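You operate a simulated robot arm through the tools that you are given. There is no shell and no other tool.

The job below is to be done with a simulated robot arm. You get a single attempt, and the scene is never put back.

## Task
Shim the pinion block until its end play reads 0.0 mm.
Fine: push the white plunger to read the play, slide in only the shims that make it up, tighten the green shim knob and push the plunger again.
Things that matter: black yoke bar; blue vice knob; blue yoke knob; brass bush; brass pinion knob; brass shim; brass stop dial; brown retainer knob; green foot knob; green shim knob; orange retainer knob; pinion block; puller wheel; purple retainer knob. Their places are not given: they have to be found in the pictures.

It is judged by the outcome, as a careful person would: the job done as asked, and still so three seconds after it is handed in. It fails if anything else is knocked over, pushed out of place, dropped, spilled or broken.

## Robot
A 6-joint arm with a two-finger parallel gripper, fixed in place. Base frame: the origin is at the foot of the arm, x ahead of it, y to its left, z up; the work surface is at about z = 0. Lengths are in mm, angles in degrees, forces in N, time in s.
With the tool pointing down near the work surface it reaches from about 120 to 500 mm from the base axis. Its first joint turns from -72.0 to 72.0 degrees. Payload 0.65 kg.
The TCP is the grasp point between the finger pads, 25 mm short of the fingertips. In the tool frame z runs along the fingers and y along their closing line. Largest opening 76 mm; finger width 18, thickness 10; the body of the gripper, 36 by 78 mm, starts 45 mm behind the TCP.
Orientation is told as [roll, pitch, yaw] about the base's x, y, z axes, in that order, counted from this pose: with the fingers straight down and closing along the base's y, the tool's x points along the base's -x, its y along +y and its z along -z.

## Interface
- The arm moves only by the tool apply_moves. Its argument "increments" is a list of rows, each an object of numbers (a shift or turn left out is 0, a gripper value left out holds the last): "tx", "ty", "tz": the shift along the tool's x, y, z in mm; "rx", "ry", "rz": the turn, a rotation vector about the tool's x, y, z in degrees. In form: [{"tx": .., "ty": .., "tz": .., "rx": .., "ry": .., "rz": ..}, ...]. A call has 1 to 20 rows; each row shifts and turns the commanded pose from where the row before left it, along the tool's axes as they then stand. "fingers" is the closure, from 0 (fully open) to 1 (shut), set as the call begins (left out, the last holds). Rows are played at 5 a second. More than 50 mm and 8.6 degrees between two rows, or a gripper value outside its range, and nothing of the call is played. A pose out of reach is approached as far as the arm can. The call stops where the force on the tool passes 70 N (or 10 N more than at its start, if that is more) or the arm is blocked; 0.2 s more then pass. Each finger travels about 108 mm/s and halts on what it meets, pressing with about 35 N; the grip force reading is that of the motor and also rises with nothing between the fingers. The clock runs only during rows and for 0.2 s after the last one: add rows that do not move to give the fingers time. The reply holds the time, the measured pose of the TCP, the force on the tool along the base axes, the opening and the grip force, in the units named above and with some noise, with the torque about the TCP (base axes, N m) and any sound that the robot's microphone picked up, and new pictures: "views" is both (left out), scene, wrist or none.
- Cameras (640 x 400 px; columns grow to the right, rows downward): "scene" is fixed at [85.2, 305.3, 414]; the picture's right is [-0.40, -0.92, 0.00], its down [-0.44, 0.19, -0.88] and it looks along [0.80, -0.35, -0.48] (base axes); focal length 214 px, centre (320, 200). "wrist" rides on the gripper at [58, 11, -81] in the tool frame; the picture's right is [-0.18, 0.98, 0.00], its down [-0.75, -0.14, -0.64] and it looks along [-0.63, -0.12, 0.77] (tool axes); focal length 243 px, centre (320, 200).
- probe_pixels(camera, pixels): for up to 12 pixels [column, row] of the newest picture of that camera ("zoom" is the newest enlarged one), the place [x, y, z] in the base frame of the surface seen there, good to about 2 mm. No time passes.
- zoom(camera, box): a new picture of the part [left, top, right, bottom] of that camera's present view, enlarged. No time passes.
- sign_off(): hands the job in; it is judged then, once.

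Leave the gripper open and the arm clear of the work at the hand-in unless told otherwise.

The tools are called after "Call:" by a JSON object that holds its "fn" and its "kwargs". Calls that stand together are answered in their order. apply_moves: Moves the arm, as the interface text tells. Its arguments: {"type":"object","properties":{"increments":{"type":"array","items":{"type":"object","properties":{"tx":{"type":"number"},"ty":{"type":"number"},"tz":{"type":"number"},"rx":{"type":"number"},"ry":{"type":"number"},"rz":{"type":"number"}}}},"fingers":{"type":"number"},"views":{"type":"string","enum":["both","scene","wrist","none"]}},"required":["increments"]} The other tools are called the same way: probe_pixels (camera, pixels) gives the place of the surface under pixels of a picture; zoom (camera, box) takes an enlarged picture of a part of a camera's view; sign_off () hands the job in.

At the start:

```text
t: 0.0
tcp_pos: [220.2, 100.9, 365.6]
tool_rot: [0.1, 0.0, 0.0]
wrist_force: [-0.5, 0.5, 0.0]
moment: [0.0, 0.0, 0.02]
gripper_width: 76.0
grip_force: 0.0
```

scene: 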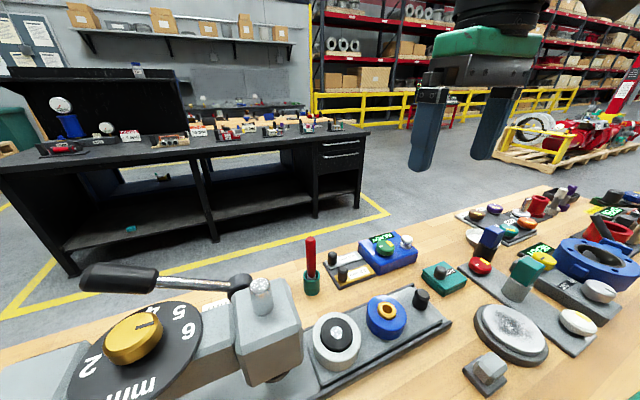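
wrist: 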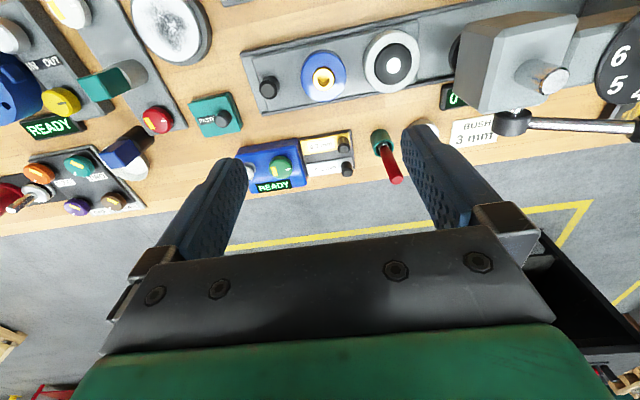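

I see a bench with several stations. A blue block with a green knob, a white plunger and a "READY" display sits at about (385,250) in the scene view, with labelled shims beside it. I'll zoom in on it before moving.

Call:
{"fn": "zoom", "kwargs": {"camera": "scene", "box": [290, 210, 470, 322]}}

Call:
{"fn": "zoom", "kwargs": {"camera": "wrist", "box": [170, 80, 410, 230]}}

Call:
{"fn": "zoom", "kwargs": {"camera": "scene", "box": [440, 170, 640, 370]}}

Call:
{"fn": "zoom", "kwargs": {"camera": "wrist", "box": [0, 0, 240, 240]}}

```text
3.56 times, centred on (380, 266) of scene
```

zoom: 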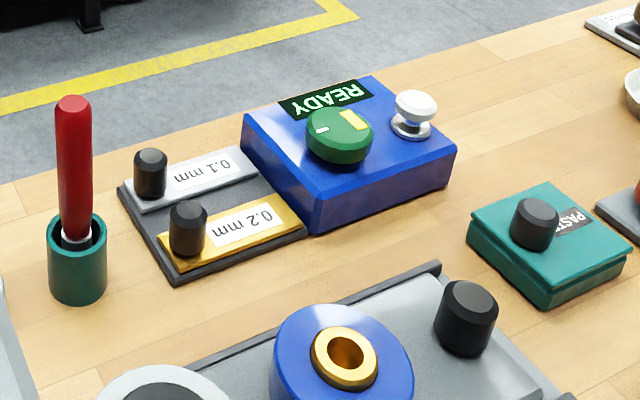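

```text
2.67 times, centred on (290, 155) of wrist
```

zoom: 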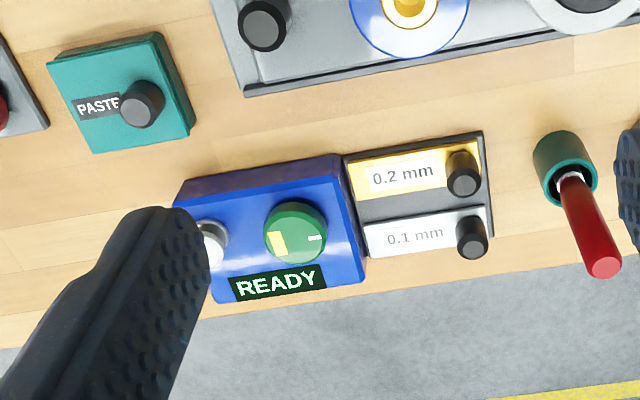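

```text
2.00 times, centred on (540, 270) of scene
```

zoom: 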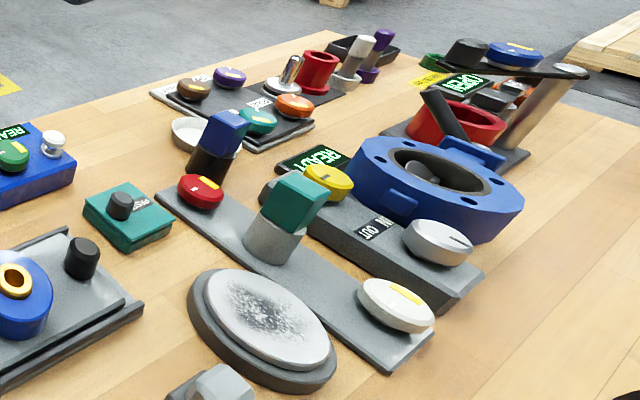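

```text
1.67 times, centred on (120, 120) of wrist
```

zoom: 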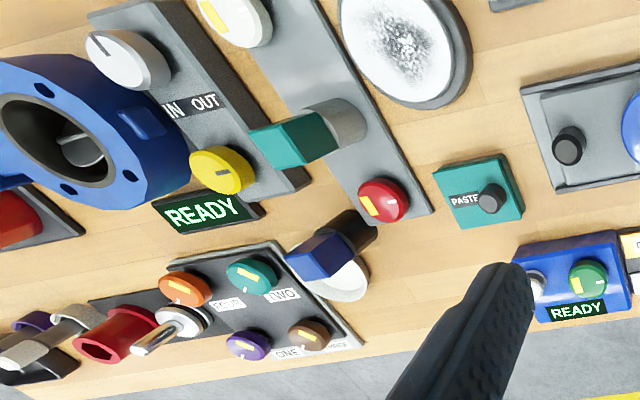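

The blue block is the pinion block. Its display reads READY, and it has the green shim knob and the white plunger. A grey 0.1 mm shim and a brass 0.2 mm shim, both with black pegs, lie on the tray next to it. I'll probe these places.

Call:
{"fn": "zoom", "kwargs": {"camera": "scene", "box": [290, 210, 470, 322]}}

Call:
{"fn": "probe_pixels", "kwargs": {"camera": "scene", "pixels": [[406, 237], [386, 245], [332, 254], [342, 267], [366, 263], [344, 286], [372, 228], [417, 249], [380, 272], [330, 266], [311, 240], [406, 243]]}}

Call:
{"fn": "probe_pixels", "kwargs": {"camera": "wrist", "pixels": [[250, 171], [280, 166], [343, 145], [347, 168], [322, 143], [300, 145], [308, 187], [298, 140], [237, 155], [250, 190]]}}

```text
3.56 times, centred on (380, 266) of scene
```

zoom: 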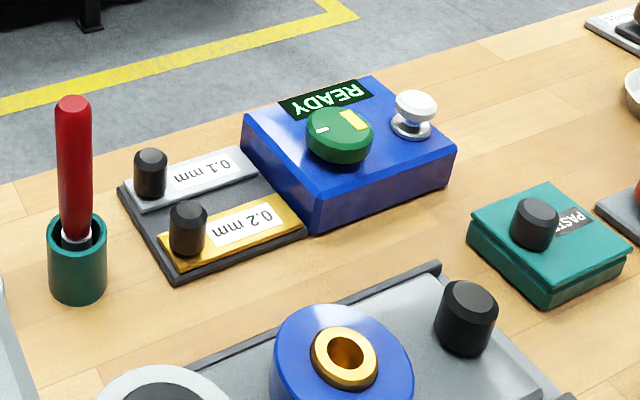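

```text
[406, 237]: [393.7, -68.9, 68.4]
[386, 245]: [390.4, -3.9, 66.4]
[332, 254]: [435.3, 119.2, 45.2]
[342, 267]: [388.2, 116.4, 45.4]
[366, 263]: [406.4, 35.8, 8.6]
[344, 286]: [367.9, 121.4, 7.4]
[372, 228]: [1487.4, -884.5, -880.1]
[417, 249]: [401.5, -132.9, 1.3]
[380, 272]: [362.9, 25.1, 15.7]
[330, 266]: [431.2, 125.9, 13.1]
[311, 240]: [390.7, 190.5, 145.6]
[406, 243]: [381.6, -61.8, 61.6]
```

```text
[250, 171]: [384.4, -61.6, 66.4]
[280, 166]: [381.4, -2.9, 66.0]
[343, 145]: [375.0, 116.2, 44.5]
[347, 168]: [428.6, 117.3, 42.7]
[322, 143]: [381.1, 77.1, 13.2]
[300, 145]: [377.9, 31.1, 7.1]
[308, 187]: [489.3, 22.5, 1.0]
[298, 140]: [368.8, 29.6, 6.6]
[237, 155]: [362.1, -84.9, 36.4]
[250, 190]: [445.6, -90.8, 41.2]
```

Next I'll probe finer points on this zoomed scene picture, then move above the station for a better look.

Call:
{"fn": "probe_pixels", "kwargs": {"camera": "zoom", "pixels": [[416, 100], [413, 118], [340, 125], [355, 120], [320, 130], [150, 156], [150, 180], [188, 212], [188, 240], [230, 175], [260, 235], [320, 190]]}}

Call:
{"fn": "probe_pixels", "kwargs": {"camera": "zoom", "pixels": [[250, 152], [305, 228], [450, 150], [372, 82], [248, 118], [320, 225], [280, 205], [245, 150], [160, 265], [125, 190], [75, 105], [78, 225]]}}

```text
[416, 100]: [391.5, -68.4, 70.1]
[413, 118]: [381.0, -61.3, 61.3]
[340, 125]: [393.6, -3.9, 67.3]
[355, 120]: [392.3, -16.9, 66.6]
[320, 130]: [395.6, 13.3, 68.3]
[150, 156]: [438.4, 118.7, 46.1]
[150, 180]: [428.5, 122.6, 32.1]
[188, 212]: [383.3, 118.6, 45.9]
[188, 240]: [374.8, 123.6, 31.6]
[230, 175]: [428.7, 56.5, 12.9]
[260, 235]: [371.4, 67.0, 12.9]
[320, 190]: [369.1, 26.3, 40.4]
```

```text
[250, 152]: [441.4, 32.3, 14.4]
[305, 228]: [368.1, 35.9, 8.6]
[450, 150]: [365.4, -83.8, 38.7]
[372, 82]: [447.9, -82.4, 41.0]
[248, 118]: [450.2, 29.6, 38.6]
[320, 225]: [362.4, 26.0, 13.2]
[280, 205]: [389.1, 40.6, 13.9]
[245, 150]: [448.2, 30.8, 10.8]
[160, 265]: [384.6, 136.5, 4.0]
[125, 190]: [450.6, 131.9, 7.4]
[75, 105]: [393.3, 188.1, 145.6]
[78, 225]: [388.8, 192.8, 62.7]
```

The block spans about x 365–450 and y -85–30, with its top at z≈40. The plunger cap is near (391,-66,70), the green knob near (393,-3,67), and the pegs near (435,119,46) and (382,118,46). I'll move with fingers closed to a hover above the plunger and look from there.

Call:
{"fn": "apply_moves", "kwargs": {"increments": [{"tx": -17, "ty": -17, "tz": 16}, {"tx": -17, "ty": -17, "tz": 16}, {"tx": -17, "ty": -17, "tz": 16}, {"tx": -17, "ty": -17, "tz": 16}, {"tx": -17, "ty": -17, "tz": 16}, {"tx": -17, "ty": -17, "tz": 16}, {"tx": -17, "ty": -17, "tz": 16}, {"tx": -17, "ty": -16, "tz": 16}, {"tx": -17, "ty": -16, "tz": 16}, {"tx": -17, "ty": -16, "tz": 16}, {}], "fingers": 1}}

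```text
t: 2.4
tcp_pos: [392.0, -65.9, 203.0]
tool_rot: [0.0, -0.1, 0.0]
wrist_force: [0.4, -0.5, 0.2]
moment: [0.0, 0.02, 0.03]
gripper_width: 0.0
grip_force: 23.6
```

scene: 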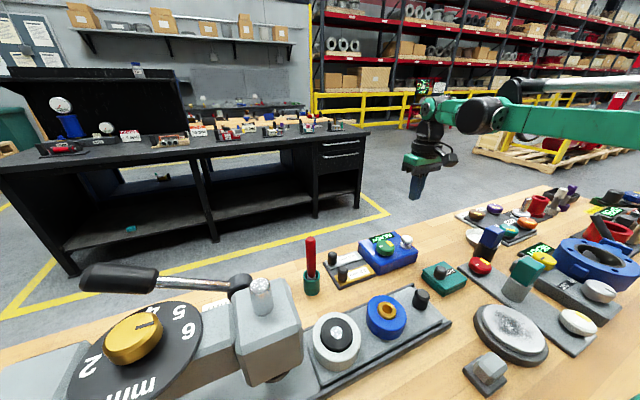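
wrist: 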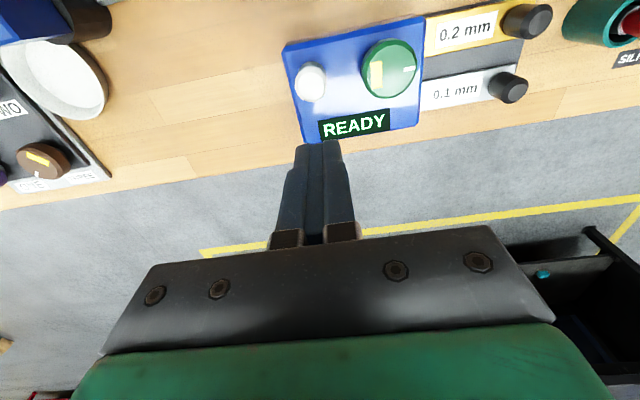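

Call:
{"fn": "zoom", "kwargs": {"camera": "wrist", "box": [270, 0, 560, 160]}}

Call:
{"fn": "probe_pixels", "kwargs": {"camera": "wrist", "pixels": [[312, 78], [296, 80], [325, 80], [312, 66], [388, 65], [363, 70], [414, 66], [390, 42], [388, 85], [530, 20], [510, 85], [498, 85]]}}

```text
2.21 times, centred on (415, 80) of wrist
```

zoom: 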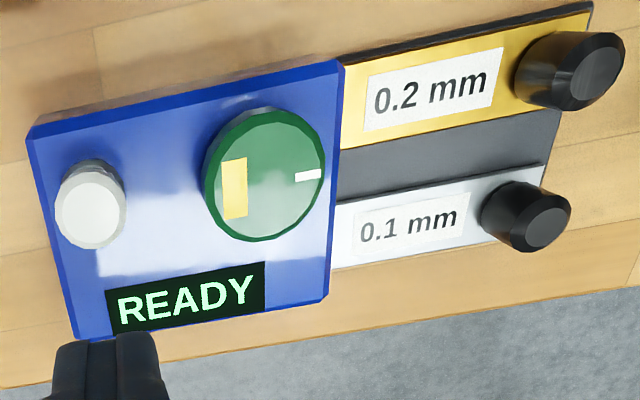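

```text
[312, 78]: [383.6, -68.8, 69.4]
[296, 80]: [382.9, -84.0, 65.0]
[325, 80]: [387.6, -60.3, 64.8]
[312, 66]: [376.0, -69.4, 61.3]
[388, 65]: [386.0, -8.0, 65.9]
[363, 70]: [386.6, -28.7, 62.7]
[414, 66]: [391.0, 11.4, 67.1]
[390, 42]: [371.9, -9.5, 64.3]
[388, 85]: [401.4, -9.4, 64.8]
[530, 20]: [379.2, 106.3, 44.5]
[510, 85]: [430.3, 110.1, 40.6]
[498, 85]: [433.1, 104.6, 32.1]
```

The knob's yellow pointer and a white mark are visible. I'll probe precise centres on this zoomed picture.

Call:
{"fn": "probe_pixels", "kwargs": {"camera": "zoom", "pixels": [[90, 215], [90, 192], [90, 240], [68, 215], [115, 215], [263, 178], [235, 190], [308, 175], [545, 228], [595, 73], [265, 120], [265, 235]]}}

Call:
{"fn": "probe_pixels", "kwargs": {"camera": "zoom", "pixels": [[480, 200], [570, 200], [520, 245], [510, 70], [627, 60], [580, 110], [338, 200], [338, 150], [560, 30], [545, 150], [335, 265], [215, 175]]}}

```text
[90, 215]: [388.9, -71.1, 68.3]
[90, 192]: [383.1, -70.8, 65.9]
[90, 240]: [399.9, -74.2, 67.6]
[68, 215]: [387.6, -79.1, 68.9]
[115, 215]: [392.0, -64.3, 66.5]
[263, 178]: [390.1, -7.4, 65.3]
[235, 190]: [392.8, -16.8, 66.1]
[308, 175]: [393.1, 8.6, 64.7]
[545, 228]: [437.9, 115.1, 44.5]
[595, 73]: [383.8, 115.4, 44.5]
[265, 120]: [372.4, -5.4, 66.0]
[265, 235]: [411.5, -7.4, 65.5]
```

```text
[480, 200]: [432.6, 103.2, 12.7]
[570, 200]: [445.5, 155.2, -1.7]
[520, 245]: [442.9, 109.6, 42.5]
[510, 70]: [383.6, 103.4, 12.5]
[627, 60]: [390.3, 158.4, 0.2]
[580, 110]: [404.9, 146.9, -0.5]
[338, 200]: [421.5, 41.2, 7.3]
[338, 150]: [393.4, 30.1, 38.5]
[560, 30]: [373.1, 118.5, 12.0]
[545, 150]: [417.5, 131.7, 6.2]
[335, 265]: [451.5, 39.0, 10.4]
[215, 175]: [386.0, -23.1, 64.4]
```

The plunger cap centre is (391,-71,68.5), the knob centre (392,-6.5), and the pegs about (436,116) and (383,116). I'll line up on the plunger and come down to just above it, so the tips are at z≈75.

Call:
{"fn": "apply_moves", "kwargs": {"increments": [{"tx": 0.5, "ty": -2.5, "tz": 25}, {"tx": 0.5, "ty": -2.5, "tz": 25}, {"tz": 25}, {"tz": 20}, {"tz": 8}, {}], "fingers": 1}}

```text
t: 3.8
tcp_pos: [392.3, -70.2, 102.6]
tool_rot: [0.1, 0.0, 0.0]
wrist_force: [0.9, -0.4, 0.9]
moment: [0.01, 0.01, 0.0]
gripper_width: 0.0
grip_force: 23.8
```

scene: 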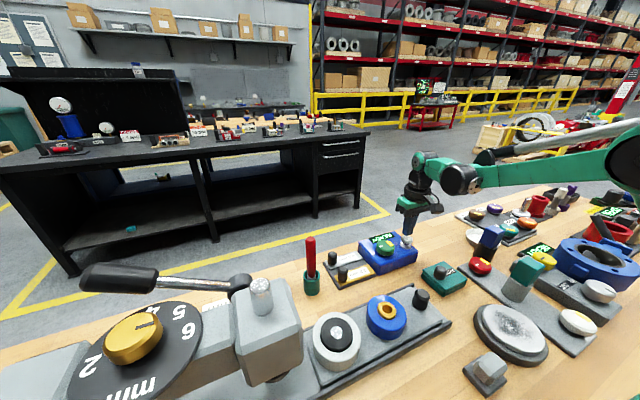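
wrist: 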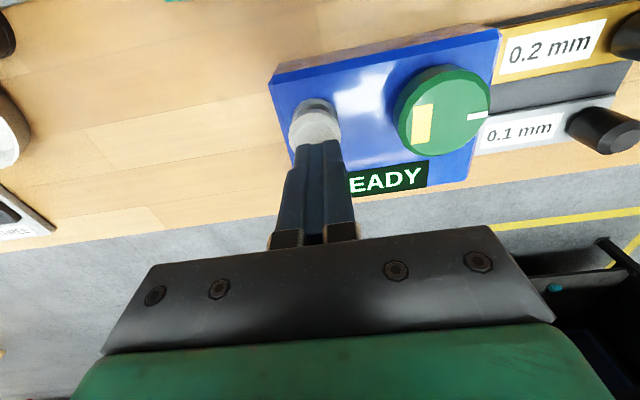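

The tips are over the plunger. I'll press down in small steps and watch the force and the display.

Call:
{"fn": "apply_moves", "kwargs": {"increments": [{"tz": 3}, {"tz": 3}, {"tz": 2}, {"tz": 2}, {}], "fingers": 1, "views": "wrist"}}

```text
t: 5.0
tcp_pos: [389.0, -70.2, 92.9]
tool_rot: [0.1, -0.1, 0.0]
wrist_force: [0.7, 0.4, 1.4]
moment: [0.03, 0.03, 0.02]
gripper_width: 0.0
grip_force: 24.0
```

wrist: 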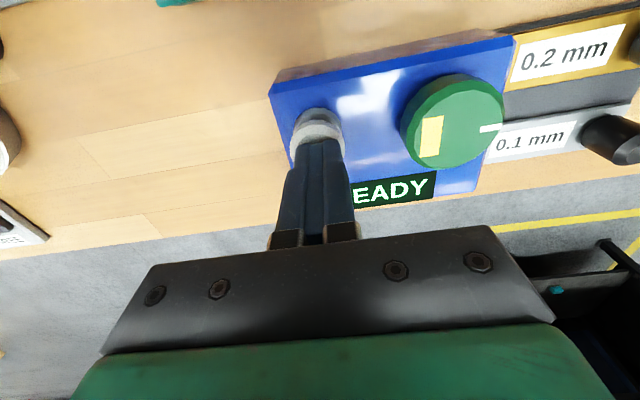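

The force is only about 1 N so far, so I'll keep pressing gently.

Call:
{"fn": "apply_moves", "kwargs": {"increments": [{"tz": 1.5}, {"tz": 1.5}, {"tz": 1.5}, {}], "fingers": 1, "views": "wrist"}}

```text
t: 6.0
tcp_pos: [391.1, -71.5, 88.4]
tool_rot: [0.0, 0.0, 0.0]
wrist_force: [0.7, -1.4, 2.6]
moment: [-0.05, 0.03, -0.01]
gripper_width: 0.0
grip_force: 23.5
```

wrist: 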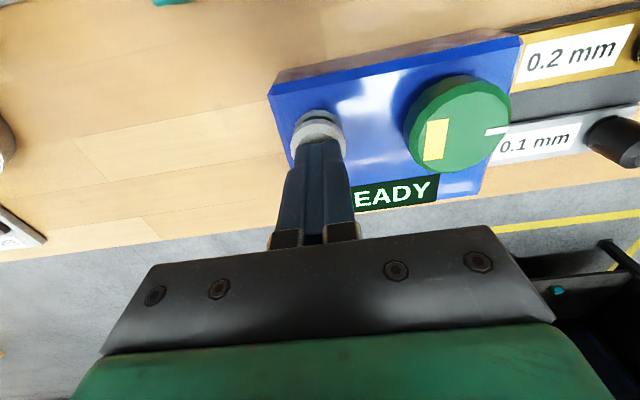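

The plunger is travelling down on a light spring. I'll press further.

Call:
{"fn": "apply_moves", "kwargs": {"increments": [{"tz": 1.5}, {"tz": 1.5}, {"tz": 1}, {}], "fingers": 1, "views": "wrist"}}

```text
t: 7.0
tcp_pos: [390.2, -70.8, 84.8]
tool_rot: [0.1, -0.1, 0.0]
wrist_force: [2.7, 2.7, 43.4]
moment: [0.11, -0.01, -0.15]
gripper_width: 0.0
grip_force: 24.3
heard: click
```

wrist: 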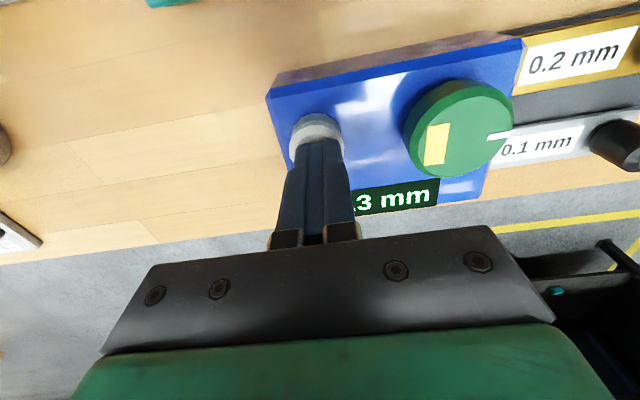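

It clicked and the display shows "…3 mm". I'll lift off and read the whole figure.

Call:
{"fn": "apply_moves", "kwargs": {"increments": [{"tz": -3}, {"tz": -10}, {"tz": -20}, {"tz": -30}, {"tz": -30}, {"tz": -20}, {}], "fingers": 1}}

Call:
{"fn": "zoom", "kwargs": {"camera": "wrist", "box": [270, 0, 560, 160]}}

Call:
{"fn": "zoom", "kwargs": {"camera": "scene", "box": [310, 215, 450, 305]}}

```text
t: 8.6
tcp_pos: [390.7, -69.9, 197.8]
tool_rot: [0.0, 0.0, 0.1]
wrist_force: [-0.1, -0.1, 0.0]
moment: [-0.03, 0.0, 0.0]
gripper_width: 0.1
grip_force: 23.7
```

scene: 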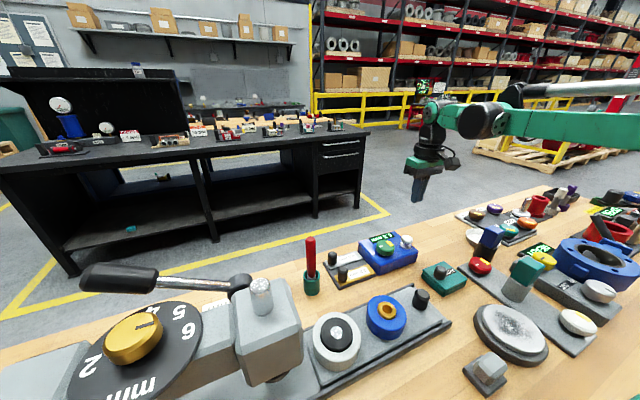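
wrist: 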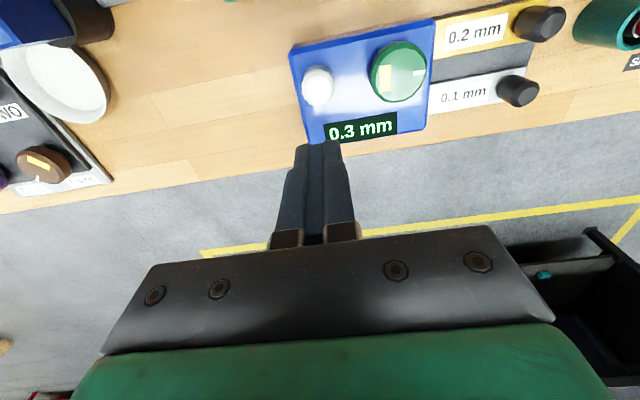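

```text
2.21 times, centred on (415, 80) of wrist
```

zoom: 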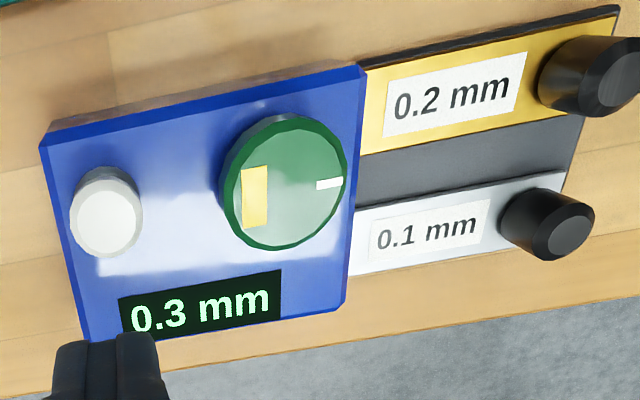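

```text
4.44 times, centred on (380, 260) of scene
```

zoom: 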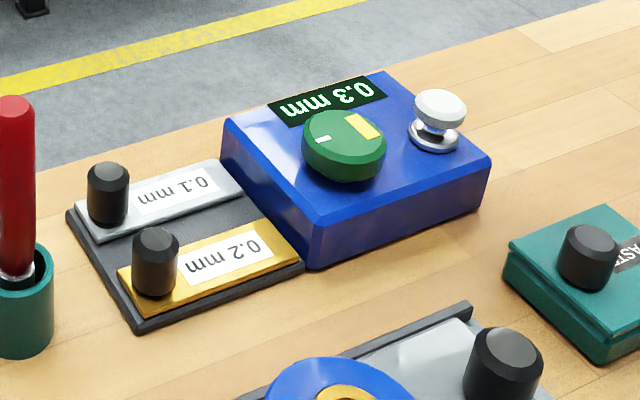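

The play reads 0.3 mm, so both shims (0.1 + 0.2) are needed. I'll turn the tool 90° so the fingers close along x. That keeps the gripper body away from the red handle at (390,190). Then I'll move above the 0.1 mm peg with a part-open gripper.

Call:
{"fn": "apply_moves", "kwargs": {"increments": [{"rz": -8.2}, {"rz": -8.2}, {"rz": -8.2}, {"rz": -8.2}, {"rz": -8.2}, {"rz": -8.2}, {"rz": -8.2}, {"rz": -8.2}, {"rz": -8.2}, {"rz": -8.2}, {"rz": -8}, {}], "fingers": 0.55}}

```text
t: 11.2
tcp_pos: [390.1, -69.8, 196.5]
tool_rot: [0.0, -0.1, 90.1]
wrist_force: [0.7, 0.3, -0.3]
moment: [-0.01, 0.0, 0.03]
gripper_width: 34.4
grip_force: 0.0
```

scene: 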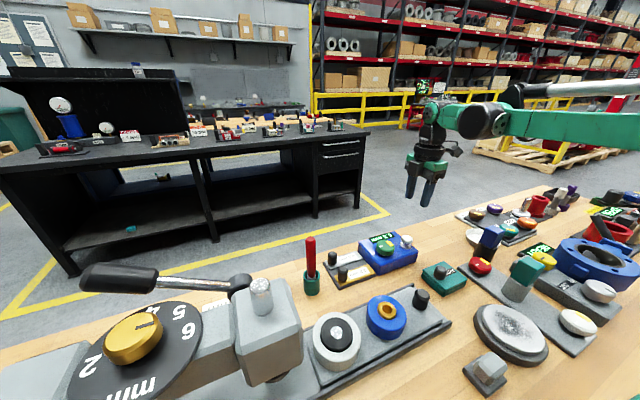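
wrist: 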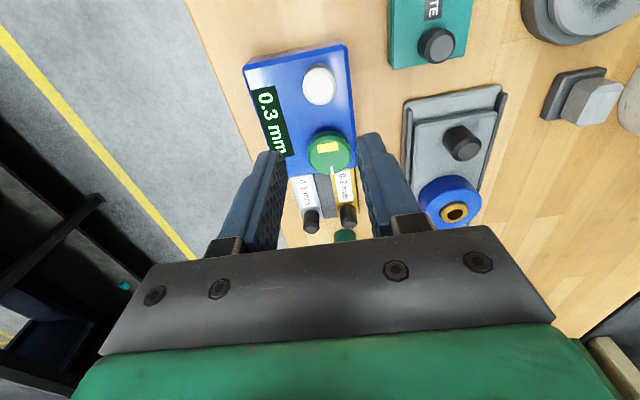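

The tool is turned. Now I'll move above the 0.1 mm peg at (436,116), staying high.

Call:
{"fn": "apply_moves", "kwargs": {"increments": [{"tx": -31, "ty": -8, "tz": 5}, {"tx": -31, "ty": -8, "tz": 5}, {"tx": -31, "ty": -8, "tz": 5}, {"tx": -31, "ty": -8, "tz": 5}, {"tx": -31, "ty": -7, "tz": 10}, {"tx": -31, "ty": -7, "tz": 17}, {}], "fingers": 0.55}}

Call:
{"fn": "zoom", "kwargs": {"camera": "wrist", "box": [200, 50, 440, 200]}}

```text
t: 12.8
tcp_pos: [434.2, 116.8, 150.6]
tool_rot: [0.0, -0.1, 90.0]
wrist_force: [0.5, 0.2, -0.6]
moment: [-0.01, -0.02, -0.01]
gripper_width: 34.3
grip_force: 0.1
```

scene: 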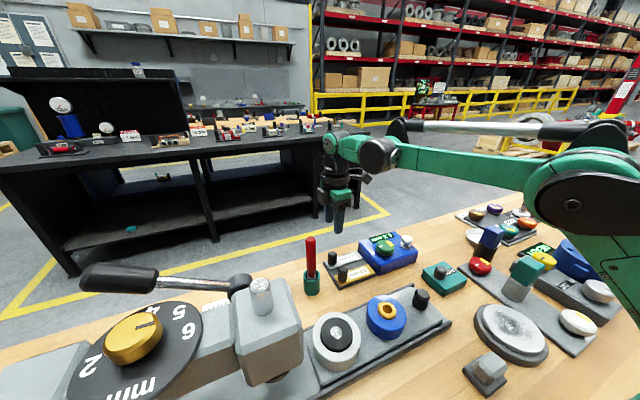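
wrist: 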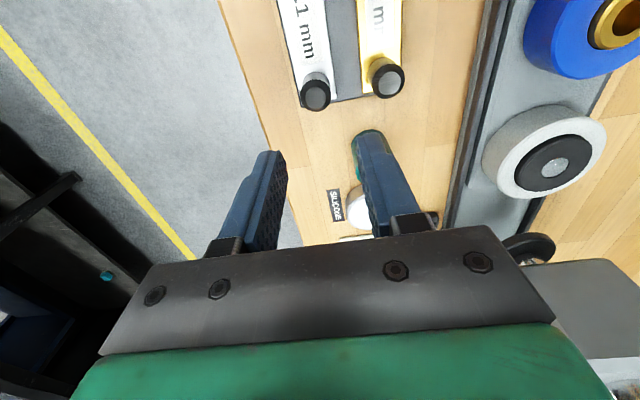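

```text
2.67 times, centred on (320, 125) of wrist
```

zoom: 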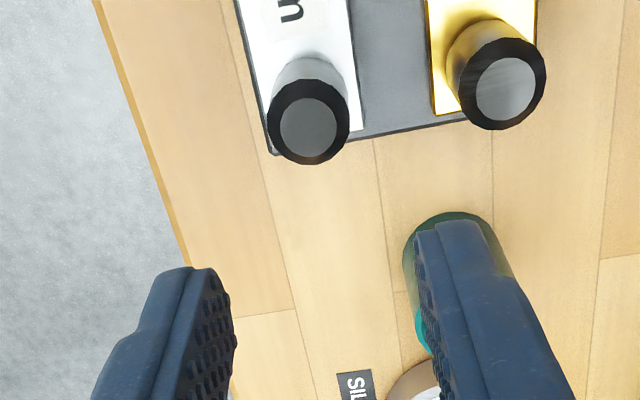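

I'll probe the peg tops from this angle.

Call:
{"fn": "probe_pixels", "kwargs": {"camera": "zoom", "pixels": [[308, 128], [505, 88], [308, 158], [272, 128], [347, 128], [308, 85], [460, 88], [545, 88], [505, 125], [460, 240], [360, 100], [430, 90]]}}

```text
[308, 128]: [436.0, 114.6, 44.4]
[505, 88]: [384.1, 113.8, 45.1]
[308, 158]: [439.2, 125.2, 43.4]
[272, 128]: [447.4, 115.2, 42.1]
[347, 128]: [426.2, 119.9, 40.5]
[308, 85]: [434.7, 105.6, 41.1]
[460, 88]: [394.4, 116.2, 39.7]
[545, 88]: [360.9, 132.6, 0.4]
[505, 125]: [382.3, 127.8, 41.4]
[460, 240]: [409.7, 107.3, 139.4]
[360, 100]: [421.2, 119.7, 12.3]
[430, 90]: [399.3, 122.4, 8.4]
```

The 0.1 mm peg is centred at about (436.5,116) with radius ≈10 mm. I'll descend around it with the tips at z≈20 and then grip.

Call:
{"fn": "apply_moves", "kwargs": {"increments": [{"ty": -0.5, "tz": 25}, {"tz": 25}, {"tz": 25}, {"tz": 20}, {"tz": 10}, {}], "fingers": 0.55}}

Call:
{"fn": "apply_moves", "kwargs": {"increments": [{}, {}, {}], "fingers": 1}}

```text
t: 14.2
tcp_pos: [438.0, 116.2, 45.5]
tool_rot: [0.0, 0.0, 90.0]
wrist_force: [-0.4, -0.3, -0.3]
moment: [-0.03, 0.01, 0.01]
gripper_width: 34.2
grip_force: 0.0
```

scene: 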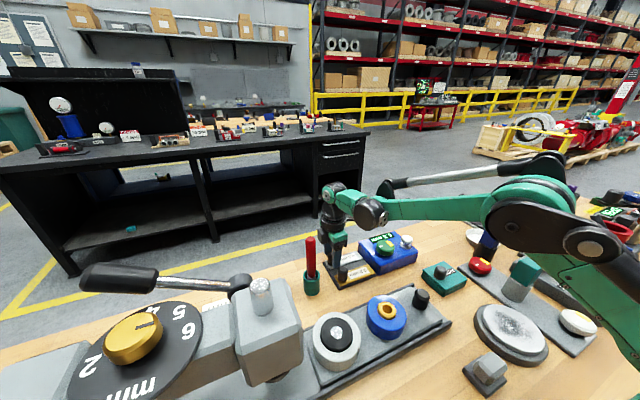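
wrist: 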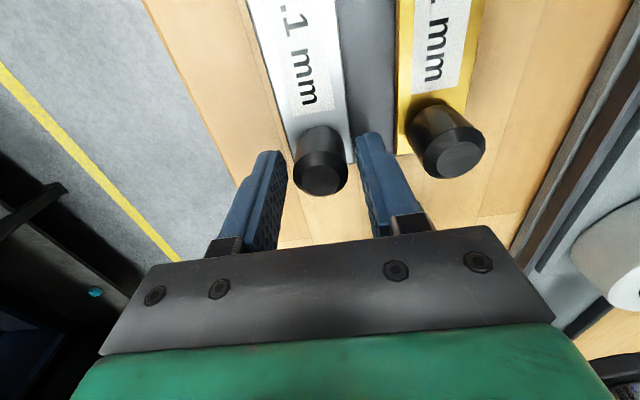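

```text
t: 15.0
tcp_pos: [438.2, 115.8, 45.9]
tool_rot: [0.1, 0.0, 90.0]
wrist_force: [-16.7, -3.3, -7.7]
moment: [0.26, -0.31, 0.01]
gripper_width: 23.5
grip_force: 40.3
```

scene: 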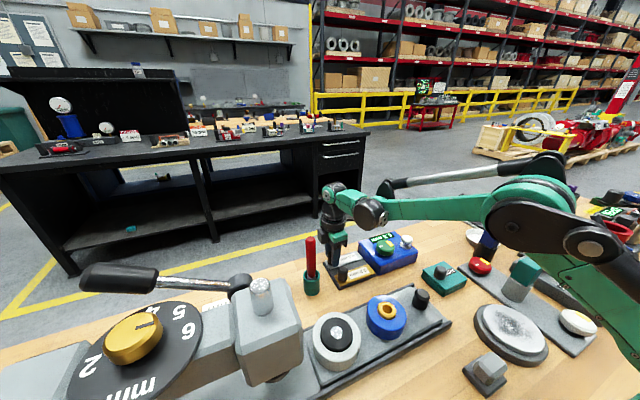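
wrist: 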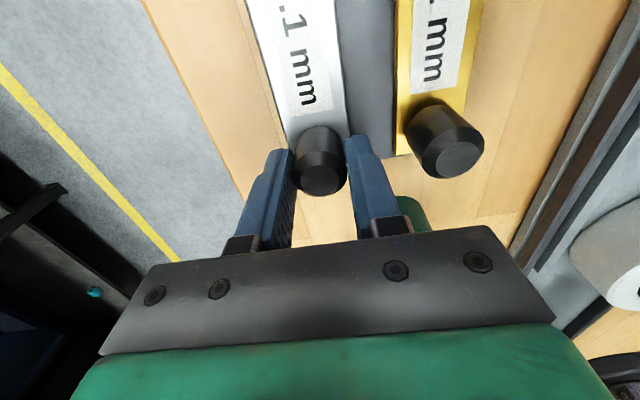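

The peg is gripped at 23.5 mm. The -17 N x force suggests I'm about 1 mm too far in +x, so I'll correct that and begin sliding toward the block (-y).

Call:
{"fn": "apply_moves", "kwargs": {"increments": [{"ty": 1}, {"tx": 3}, {"tx": 4}, {"tx": 4}, {}], "fingers": 1}}

```text
t: 16.2
tcp_pos: [435.7, 105.0, 45.0]
tool_rot: [-0.8, -0.1, 89.9]
wrist_force: [54.1, -0.5, 29.6]
moment: [-0.02, -0.12, 0.06]
gripper_width: 23.8
grip_force: 40.0
```

scene: 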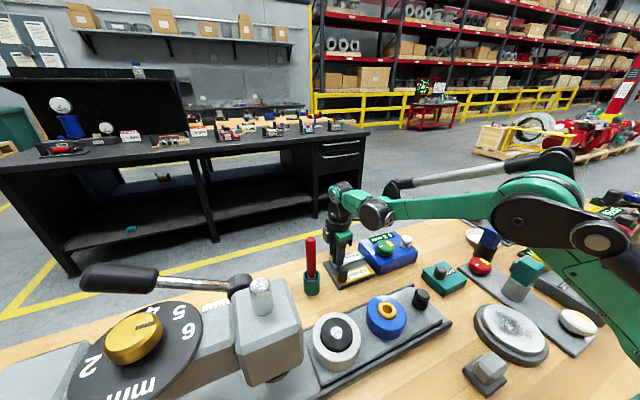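
wrist: 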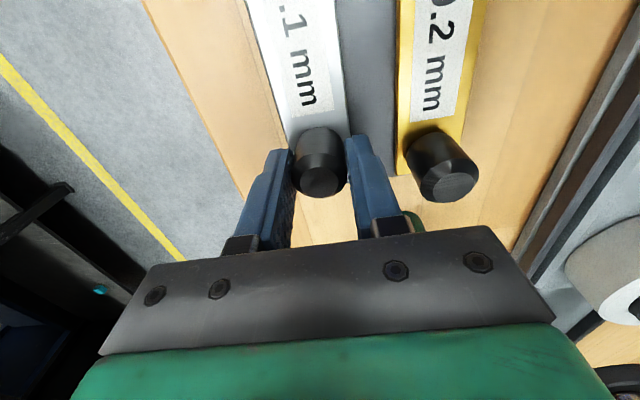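

The shim slides freely in y, but my x nudge overshot and now gives +54 N sideways. I'll release, then push the peg from behind with closed fingers, which puts no side load on it.

Call:
{"fn": "apply_moves", "kwargs": {"increments": [{}, {}, {}], "fingers": 0.55}}

```text
t: 17.0
tcp_pos: [435.5, 104.9, 44.1]
tool_rot: [0.0, -0.1, 90.0]
wrist_force: [0.3, 0.7, 0.5]
moment: [0.0, 0.01, -0.02]
gripper_width: 34.2
grip_force: 0.1
```

scene: 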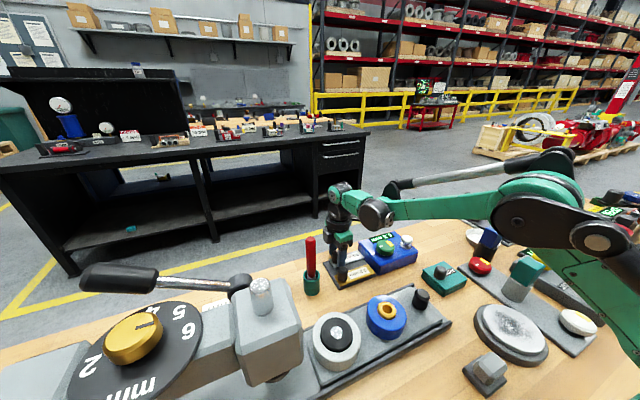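
wrist: 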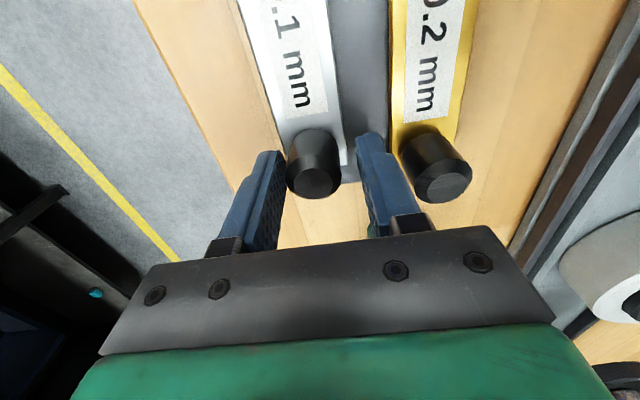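

Released cleanly. I'll back straight out in +y by 32 mm past the peg, then close the fingers.

Call:
{"fn": "apply_moves", "kwargs": {"increments": [{"tx": -10}, {"tx": -11}, {"tx": -11, "ty": -1}, {}], "fingers": 0.55, "views": "none"}}

Call:
{"fn": "apply_moves", "kwargs": {"increments": [{}, {}], "fingers": 1}}

```text
t: 18.0
tcp_pos: [436.7, 136.1, 43.3]
tool_rot: [-0.1, -0.1, 90.1]
wrist_force: [-0.5, 0.2, 0.7]
moment: [-0.01, -0.02, 0.01]
gripper_width: 34.3
grip_force: 0.0
```

```text
t: 18.6
tcp_pos: [436.3, 137.2, 43.5]
tool_rot: [0.0, -0.1, 89.9]
wrist_force: [-0.3, -0.6, -0.4]
moment: [-0.03, 0.0, 0.02]
gripper_width: 0.3
grip_force: 23.6
```

scene: 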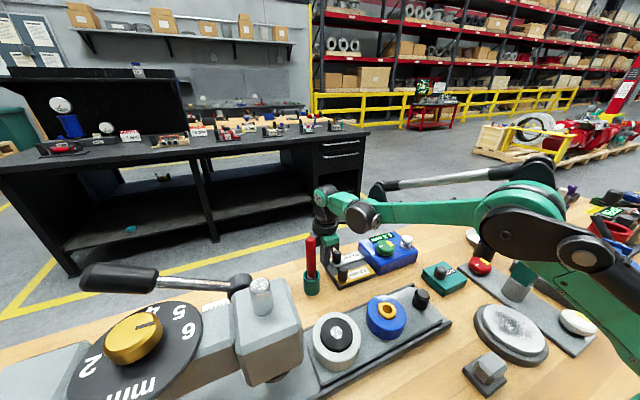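
wrist: 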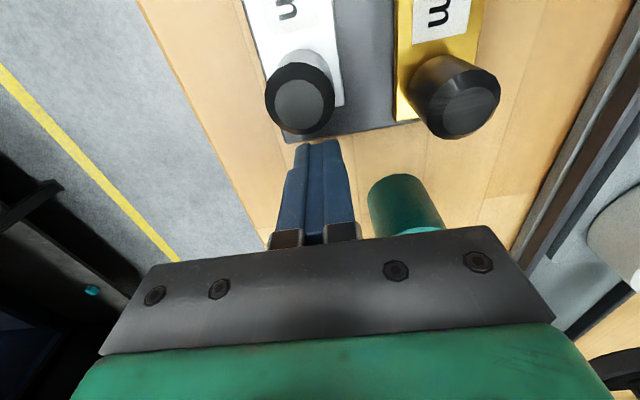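

The closed fingers are behind the peg. I'll push in -y and watch the force.

Call:
{"fn": "apply_moves", "kwargs": {"increments": [{"tx": 6}, {"tx": 6}, {"tx": 5}, {"tx": 5}, {"tx": 5}, {"tx": 5}, {"tx": 5}, {"tx": 5}, {}], "fingers": 1}}

```text
t: 20.4
tcp_pos: [435.1, 102.1, 46.7]
tool_rot: [-0.5, -1.1, 90.8]
wrist_force: [2.9, 7.0, -2.4]
moment: [0.02, -0.01, 0.1]
gripper_width: 0.3
grip_force: 23.6
stopped in row 9: the force on the tool passed its limit at 79 N (the readings are from after the stop); the commanded pose is now the measured one
```

scene: 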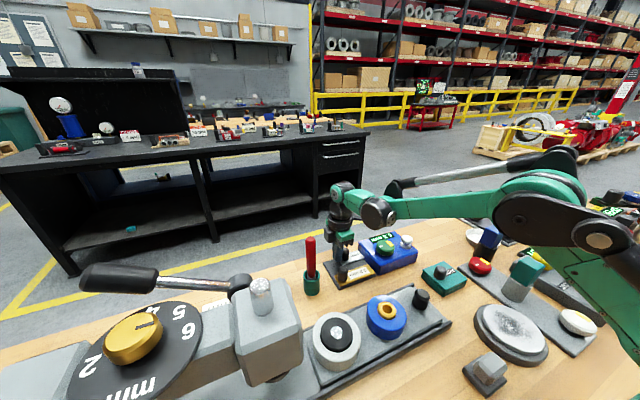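
wrist: 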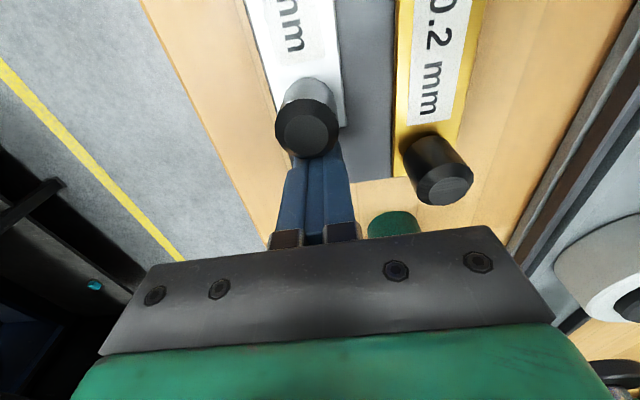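

The push stopped at 79 N. I'll look at where the shim stands now.

Call:
{"fn": "zoom", "kwargs": {"camera": "scene", "box": [310, 215, 450, 305]}}

Call:
{"fn": "probe_pixels", "kwargs": {"camera": "wrist", "pixels": [[308, 130], [445, 185], [308, 90], [340, 60], [395, 60]]}}

```text
4.44 times, centred on (380, 260) of scene
```

zoom: 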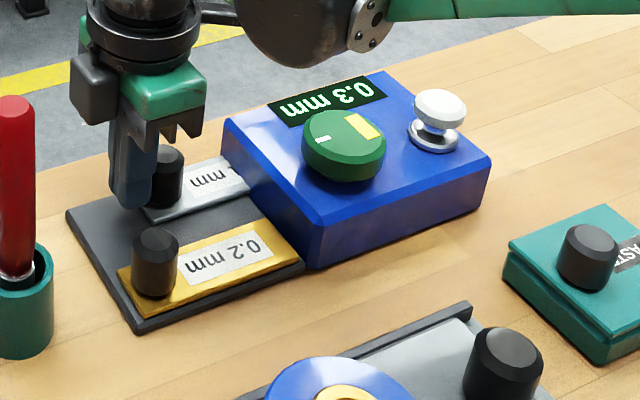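

```text
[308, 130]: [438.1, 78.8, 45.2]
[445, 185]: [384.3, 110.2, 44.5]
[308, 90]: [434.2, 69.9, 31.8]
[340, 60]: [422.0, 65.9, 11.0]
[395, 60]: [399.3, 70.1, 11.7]
```

The block hasn't moved. The 0.1 mm shim has gone in about 36 mm, with its peg now at y≈81. I'll back off slightly, square the tool up and check whether this is a hard end stop.

Call:
{"fn": "apply_moves", "kwargs": {"increments": [{"tx": -4}, {"tx": -4}, {}], "fingers": 1}}

```text
t: 21.2
tcp_pos: [437.4, 108.2, 45.2]
tool_rot: [-0.4, -1.1, 90.6]
wrist_force: [-0.3, -0.4, -0.4]
moment: [0.02, 0.03, -0.01]
gripper_width: 0.0
grip_force: 23.5
```

scene: 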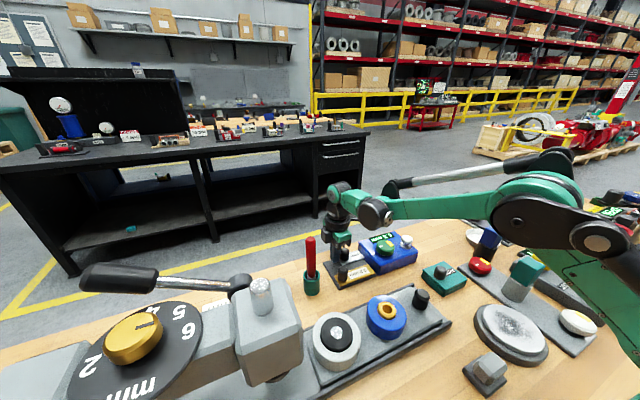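
wrist: 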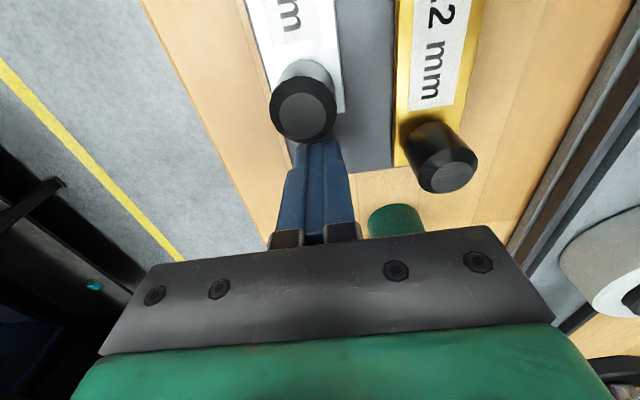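

Call:
{"fn": "apply_moves", "kwargs": {"increments": [{"rz": 0.7, "rx": -1.0}, {}], "fingers": 1, "views": "none"}}

```text
t: 21.8
tcp_pos: [436.7, 109.2, 46.1]
tool_rot: [0.6, -1.0, 90.0]
wrist_force: [0.3, -0.3, 0.2]
moment: [0.01, 0.04, 0.0]
gripper_width: 0.0
grip_force: 23.6
```

Call:
{"fn": "apply_moves", "kwargs": {"increments": [{"rx": 0.6, "ry": -1.0}, {}], "fingers": 1, "views": "none"}}

```text
t: 22.4
tcp_pos: [437.2, 109.8, 46.2]
tool_rot: [0.1, -2.2, 89.9]
wrist_force: [-1.0, 0.6, -0.3]
moment: [0.03, 0.01, 0.02]
gripper_width: 0.4
grip_force: 23.6
```

The ry sign was wrong, so I'll reverse it. Then I'll push again in fine steps.

Call:
{"fn": "apply_moves", "kwargs": {"increments": [{"ry": 2.1}, {"tx": 3}, {"tx": 3}, {"tx": 2}, {}], "fingers": 1, "views": "none"}}

```text
t: 23.6
tcp_pos: [435.8, 103.5, 46.3]
tool_rot: [0.0, -0.1, 90.1]
wrist_force: [1.2, 17.8, 4.9]
moment: [-0.03, -0.01, 0.03]
gripper_width: 0.0
grip_force: 24.0
```

Call:
{"fn": "apply_moves", "kwargs": {"increments": [{"tx": 1}, {}], "fingers": 1, "views": "none"}}

Call:
{"fn": "apply_moves", "kwargs": {"increments": [{"tx": 1}, {}], "fingers": 1, "views": "wrist"}}

```text
t: 24.2
tcp_pos: [435.0, 102.6, 45.2]
tool_rot: [0.0, -0.2, 90.1]
wrist_force: [-1.1, 32.8, 3.0]
moment: [0.03, 0.01, 0.11]
gripper_width: 0.0
grip_force: 23.6
```

```text
t: 24.8
tcp_pos: [434.9, 101.5, 45.3]
tool_rot: [0.0, -0.3, 90.2]
wrist_force: [-1.6, 37.6, 15.6]
moment: [-0.15, -0.03, 0.13]
gripper_width: 0.1
grip_force: 24.4
```

wrist: 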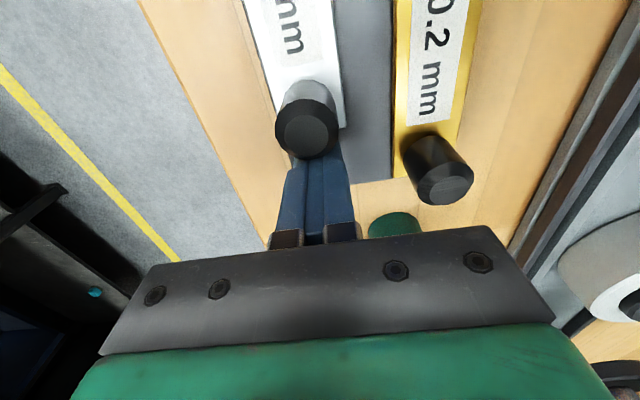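

This is a firm stop at about 15 N/mm with no more travel, so the 0.1 mm shim is fully in. Next is the brass 0.2 mm shim. I'll first probe the gripper and the red handle to check the clearance behind its peg.

Call:
{"fn": "zoom", "kwargs": {"camera": "scene", "box": [290, 170, 430, 300]}}

Call:
{"fn": "probe_pixels", "kwargs": {"camera": "scene", "pixels": [[332, 235], [340, 238], [331, 228], [350, 240], [311, 242], [311, 280], [306, 282], [318, 282], [315, 242], [308, 242]]}}

```text
3.08 times, centred on (360, 235) of scene
```

zoom: 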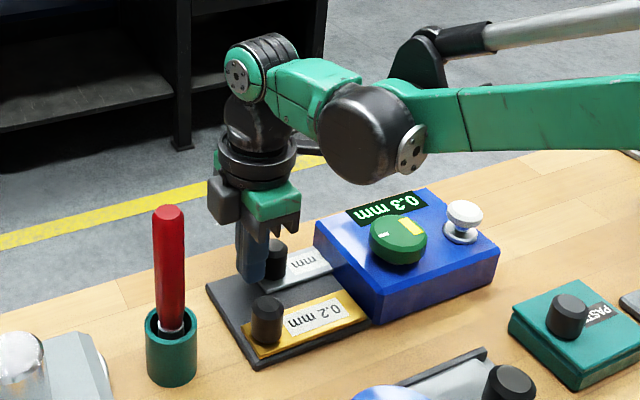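

```text
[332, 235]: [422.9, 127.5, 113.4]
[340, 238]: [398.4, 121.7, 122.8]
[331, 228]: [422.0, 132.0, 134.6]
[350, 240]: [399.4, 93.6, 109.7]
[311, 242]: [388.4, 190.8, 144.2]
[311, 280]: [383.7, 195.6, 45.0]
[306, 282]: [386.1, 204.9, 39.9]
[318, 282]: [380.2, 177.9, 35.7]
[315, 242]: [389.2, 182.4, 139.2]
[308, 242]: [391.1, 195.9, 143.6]
```

The dark box on the gripper reaches about 30 mm to the +y side and the red handle starts at y≈181, so I shouldn't go far behind the 0.2 mm peg. I'll grip that peg from above, draw it part-way, then finish by pushing. First I'll back off, rise and move above it.

Call:
{"fn": "apply_moves", "kwargs": {"increments": [{"tx": -6}, {"tz": -25}, {"tz": -30}, {"tz": -20}, {"tx": -5, "ty": 17}, {"tx": -5, "ty": 17}, {"ty": 17.5}, {}], "fingers": 0.55}}

Call:
{"fn": "apply_moves", "kwargs": {"increments": [{}], "fingers": 0.55, "views": "none"}}

Call:
{"fn": "zoom", "kwargs": {"camera": "wrist", "box": [200, 50, 440, 200]}}

Call:
{"fn": "zoom", "kwargs": {"camera": "scene", "box": [310, 215, 450, 305]}}

```text
t: 26.6
tcp_pos: [382.7, 115.9, 121.1]
tool_rot: [0.0, 0.0, 90.0]
wrist_force: [-0.3, -0.3, -0.1]
moment: [0.01, 0.01, -0.01]
gripper_width: 34.2
grip_force: 0.1
```

scene: 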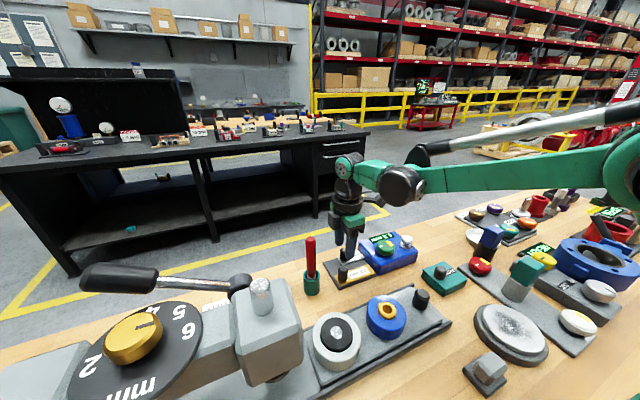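
wrist: 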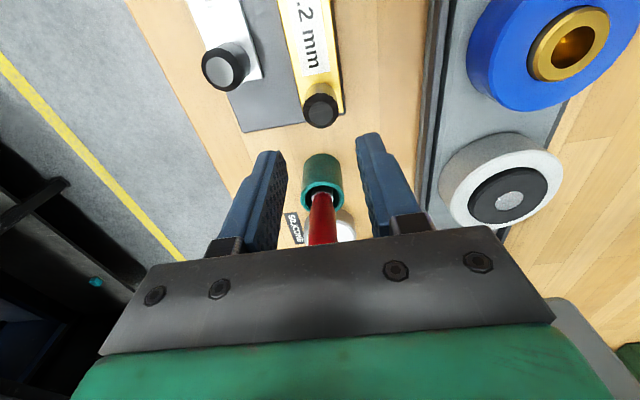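

```text
t: 27.0
tcp_pos: [384.2, 116.0, 121.3]
tool_rot: [0.0, -0.1, 90.1]
wrist_force: [-0.7, 0.1, -0.4]
moment: [0.01, 0.0, 0.0]
gripper_width: 34.3
grip_force: 0.0
```

```text
2.67 times, centred on (320, 125) of wrist
```

zoom: 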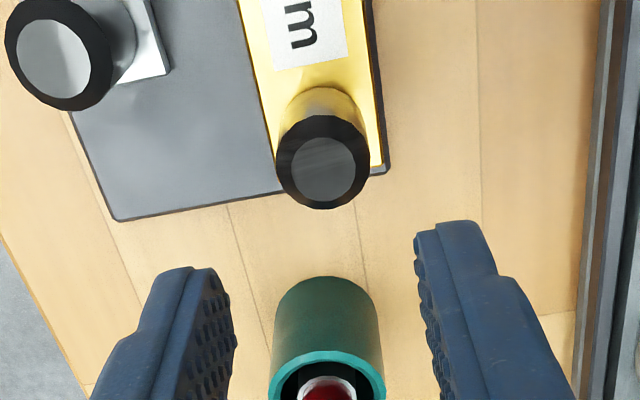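

```text
4.44 times, centred on (380, 260) of scene
```

zoom: 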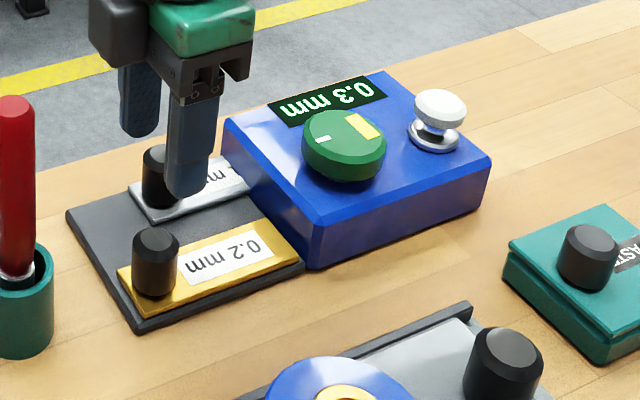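

The 0.1 mm peg looks slightly less far in than before, so I'll probe both pegs.

Call:
{"fn": "probe_pixels", "kwargs": {"camera": "scene", "pixels": [[345, 249], [344, 254], [345, 269], [344, 275]]}}

Call:
{"fn": "probe_pixels", "kwargs": {"camera": "wrist", "pixels": [[219, 71], [322, 113], [219, 60], [219, 82], [322, 124], [322, 103]]}}

Call:
{"fn": "zoom", "kwargs": {"camera": "scene", "box": [320, 230, 400, 290]}}

```text
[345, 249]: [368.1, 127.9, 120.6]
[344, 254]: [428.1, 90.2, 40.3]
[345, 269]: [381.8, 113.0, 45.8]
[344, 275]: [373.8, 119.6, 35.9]
```

```text
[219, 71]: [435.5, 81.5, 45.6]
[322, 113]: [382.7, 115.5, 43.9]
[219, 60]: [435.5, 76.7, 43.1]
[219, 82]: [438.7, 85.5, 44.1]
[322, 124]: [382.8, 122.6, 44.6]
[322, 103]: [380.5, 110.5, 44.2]
```

```text
6.67 times, centred on (360, 260) of scene
```

zoom: 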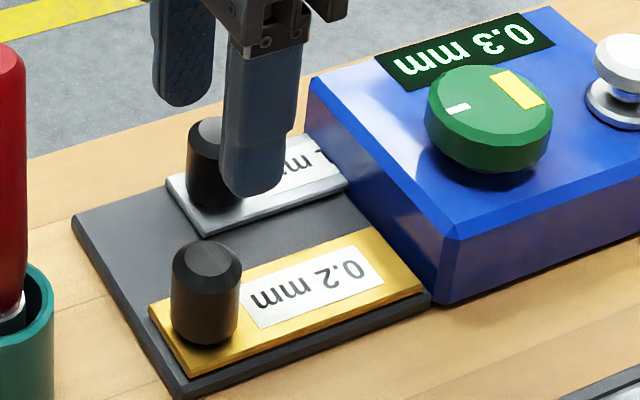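

That was only the finger hiding part of the peg. The peg is still at y≈82, so the 0.1 mm shim has stayed in. Now I'll descend onto the 0.2 mm peg and grip it.

Call:
{"fn": "apply_moves", "kwargs": {"increments": [{"tz": 25}, {"tz": 25}, {"tz": 18}, {"tz": 8}, {}], "fingers": 0.55, "views": "wrist"}}

Call:
{"fn": "apply_moves", "kwargs": {"increments": [{}, {}, {}], "fingers": 0.9, "views": "none"}}

```text
t: 28.2
tcp_pos: [384.7, 113.6, 45.1]
tool_rot: [0.0, 0.0, 90.0]
wrist_force: [0.5, -1.2, -0.4]
moment: [0.0, -0.02, -0.01]
gripper_width: 34.3
grip_force: 0.1
```

wrist: 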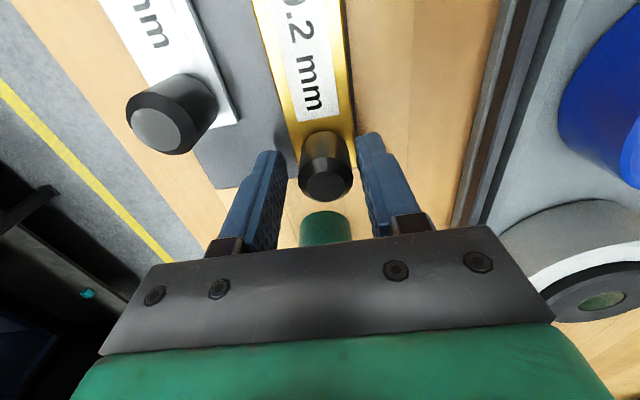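

```text
t: 29.0
tcp_pos: [384.1, 114.3, 44.7]
tool_rot: [0.2, 0.1, 90.0]
wrist_force: [-23.9, -2.8, -7.3]
moment: [-0.19, 0.0, 0.06]
gripper_width: 27.2
grip_force: 11.7
```

The fingers have only partly closed, with one finger loading the peg at -24 N in x. I'll shift half a millimetre and give them time.

Call:
{"fn": "apply_moves", "kwargs": {"increments": [{"ty": 0.4}, {}, {}], "fingers": 0.9, "views": "wrist"}}

```text
t: 29.8
tcp_pos: [384.6, 115.6, 44.8]
tool_rot: [0.3, 0.1, 90.0]
wrist_force: [-23.7, -8.6, 1.3]
moment: [-0.08, 0.13, 0.15]
gripper_width: 26.8
grip_force: 11.4
```

wrist: 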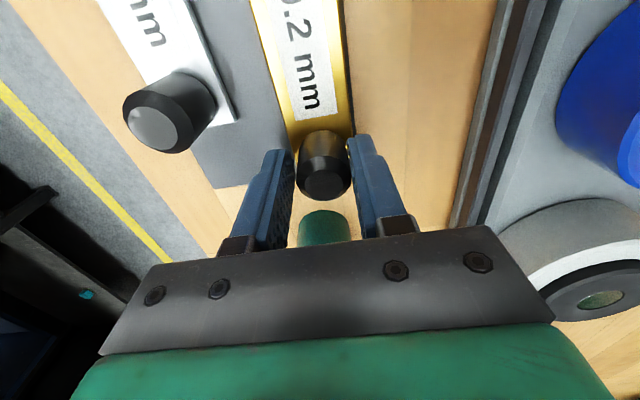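

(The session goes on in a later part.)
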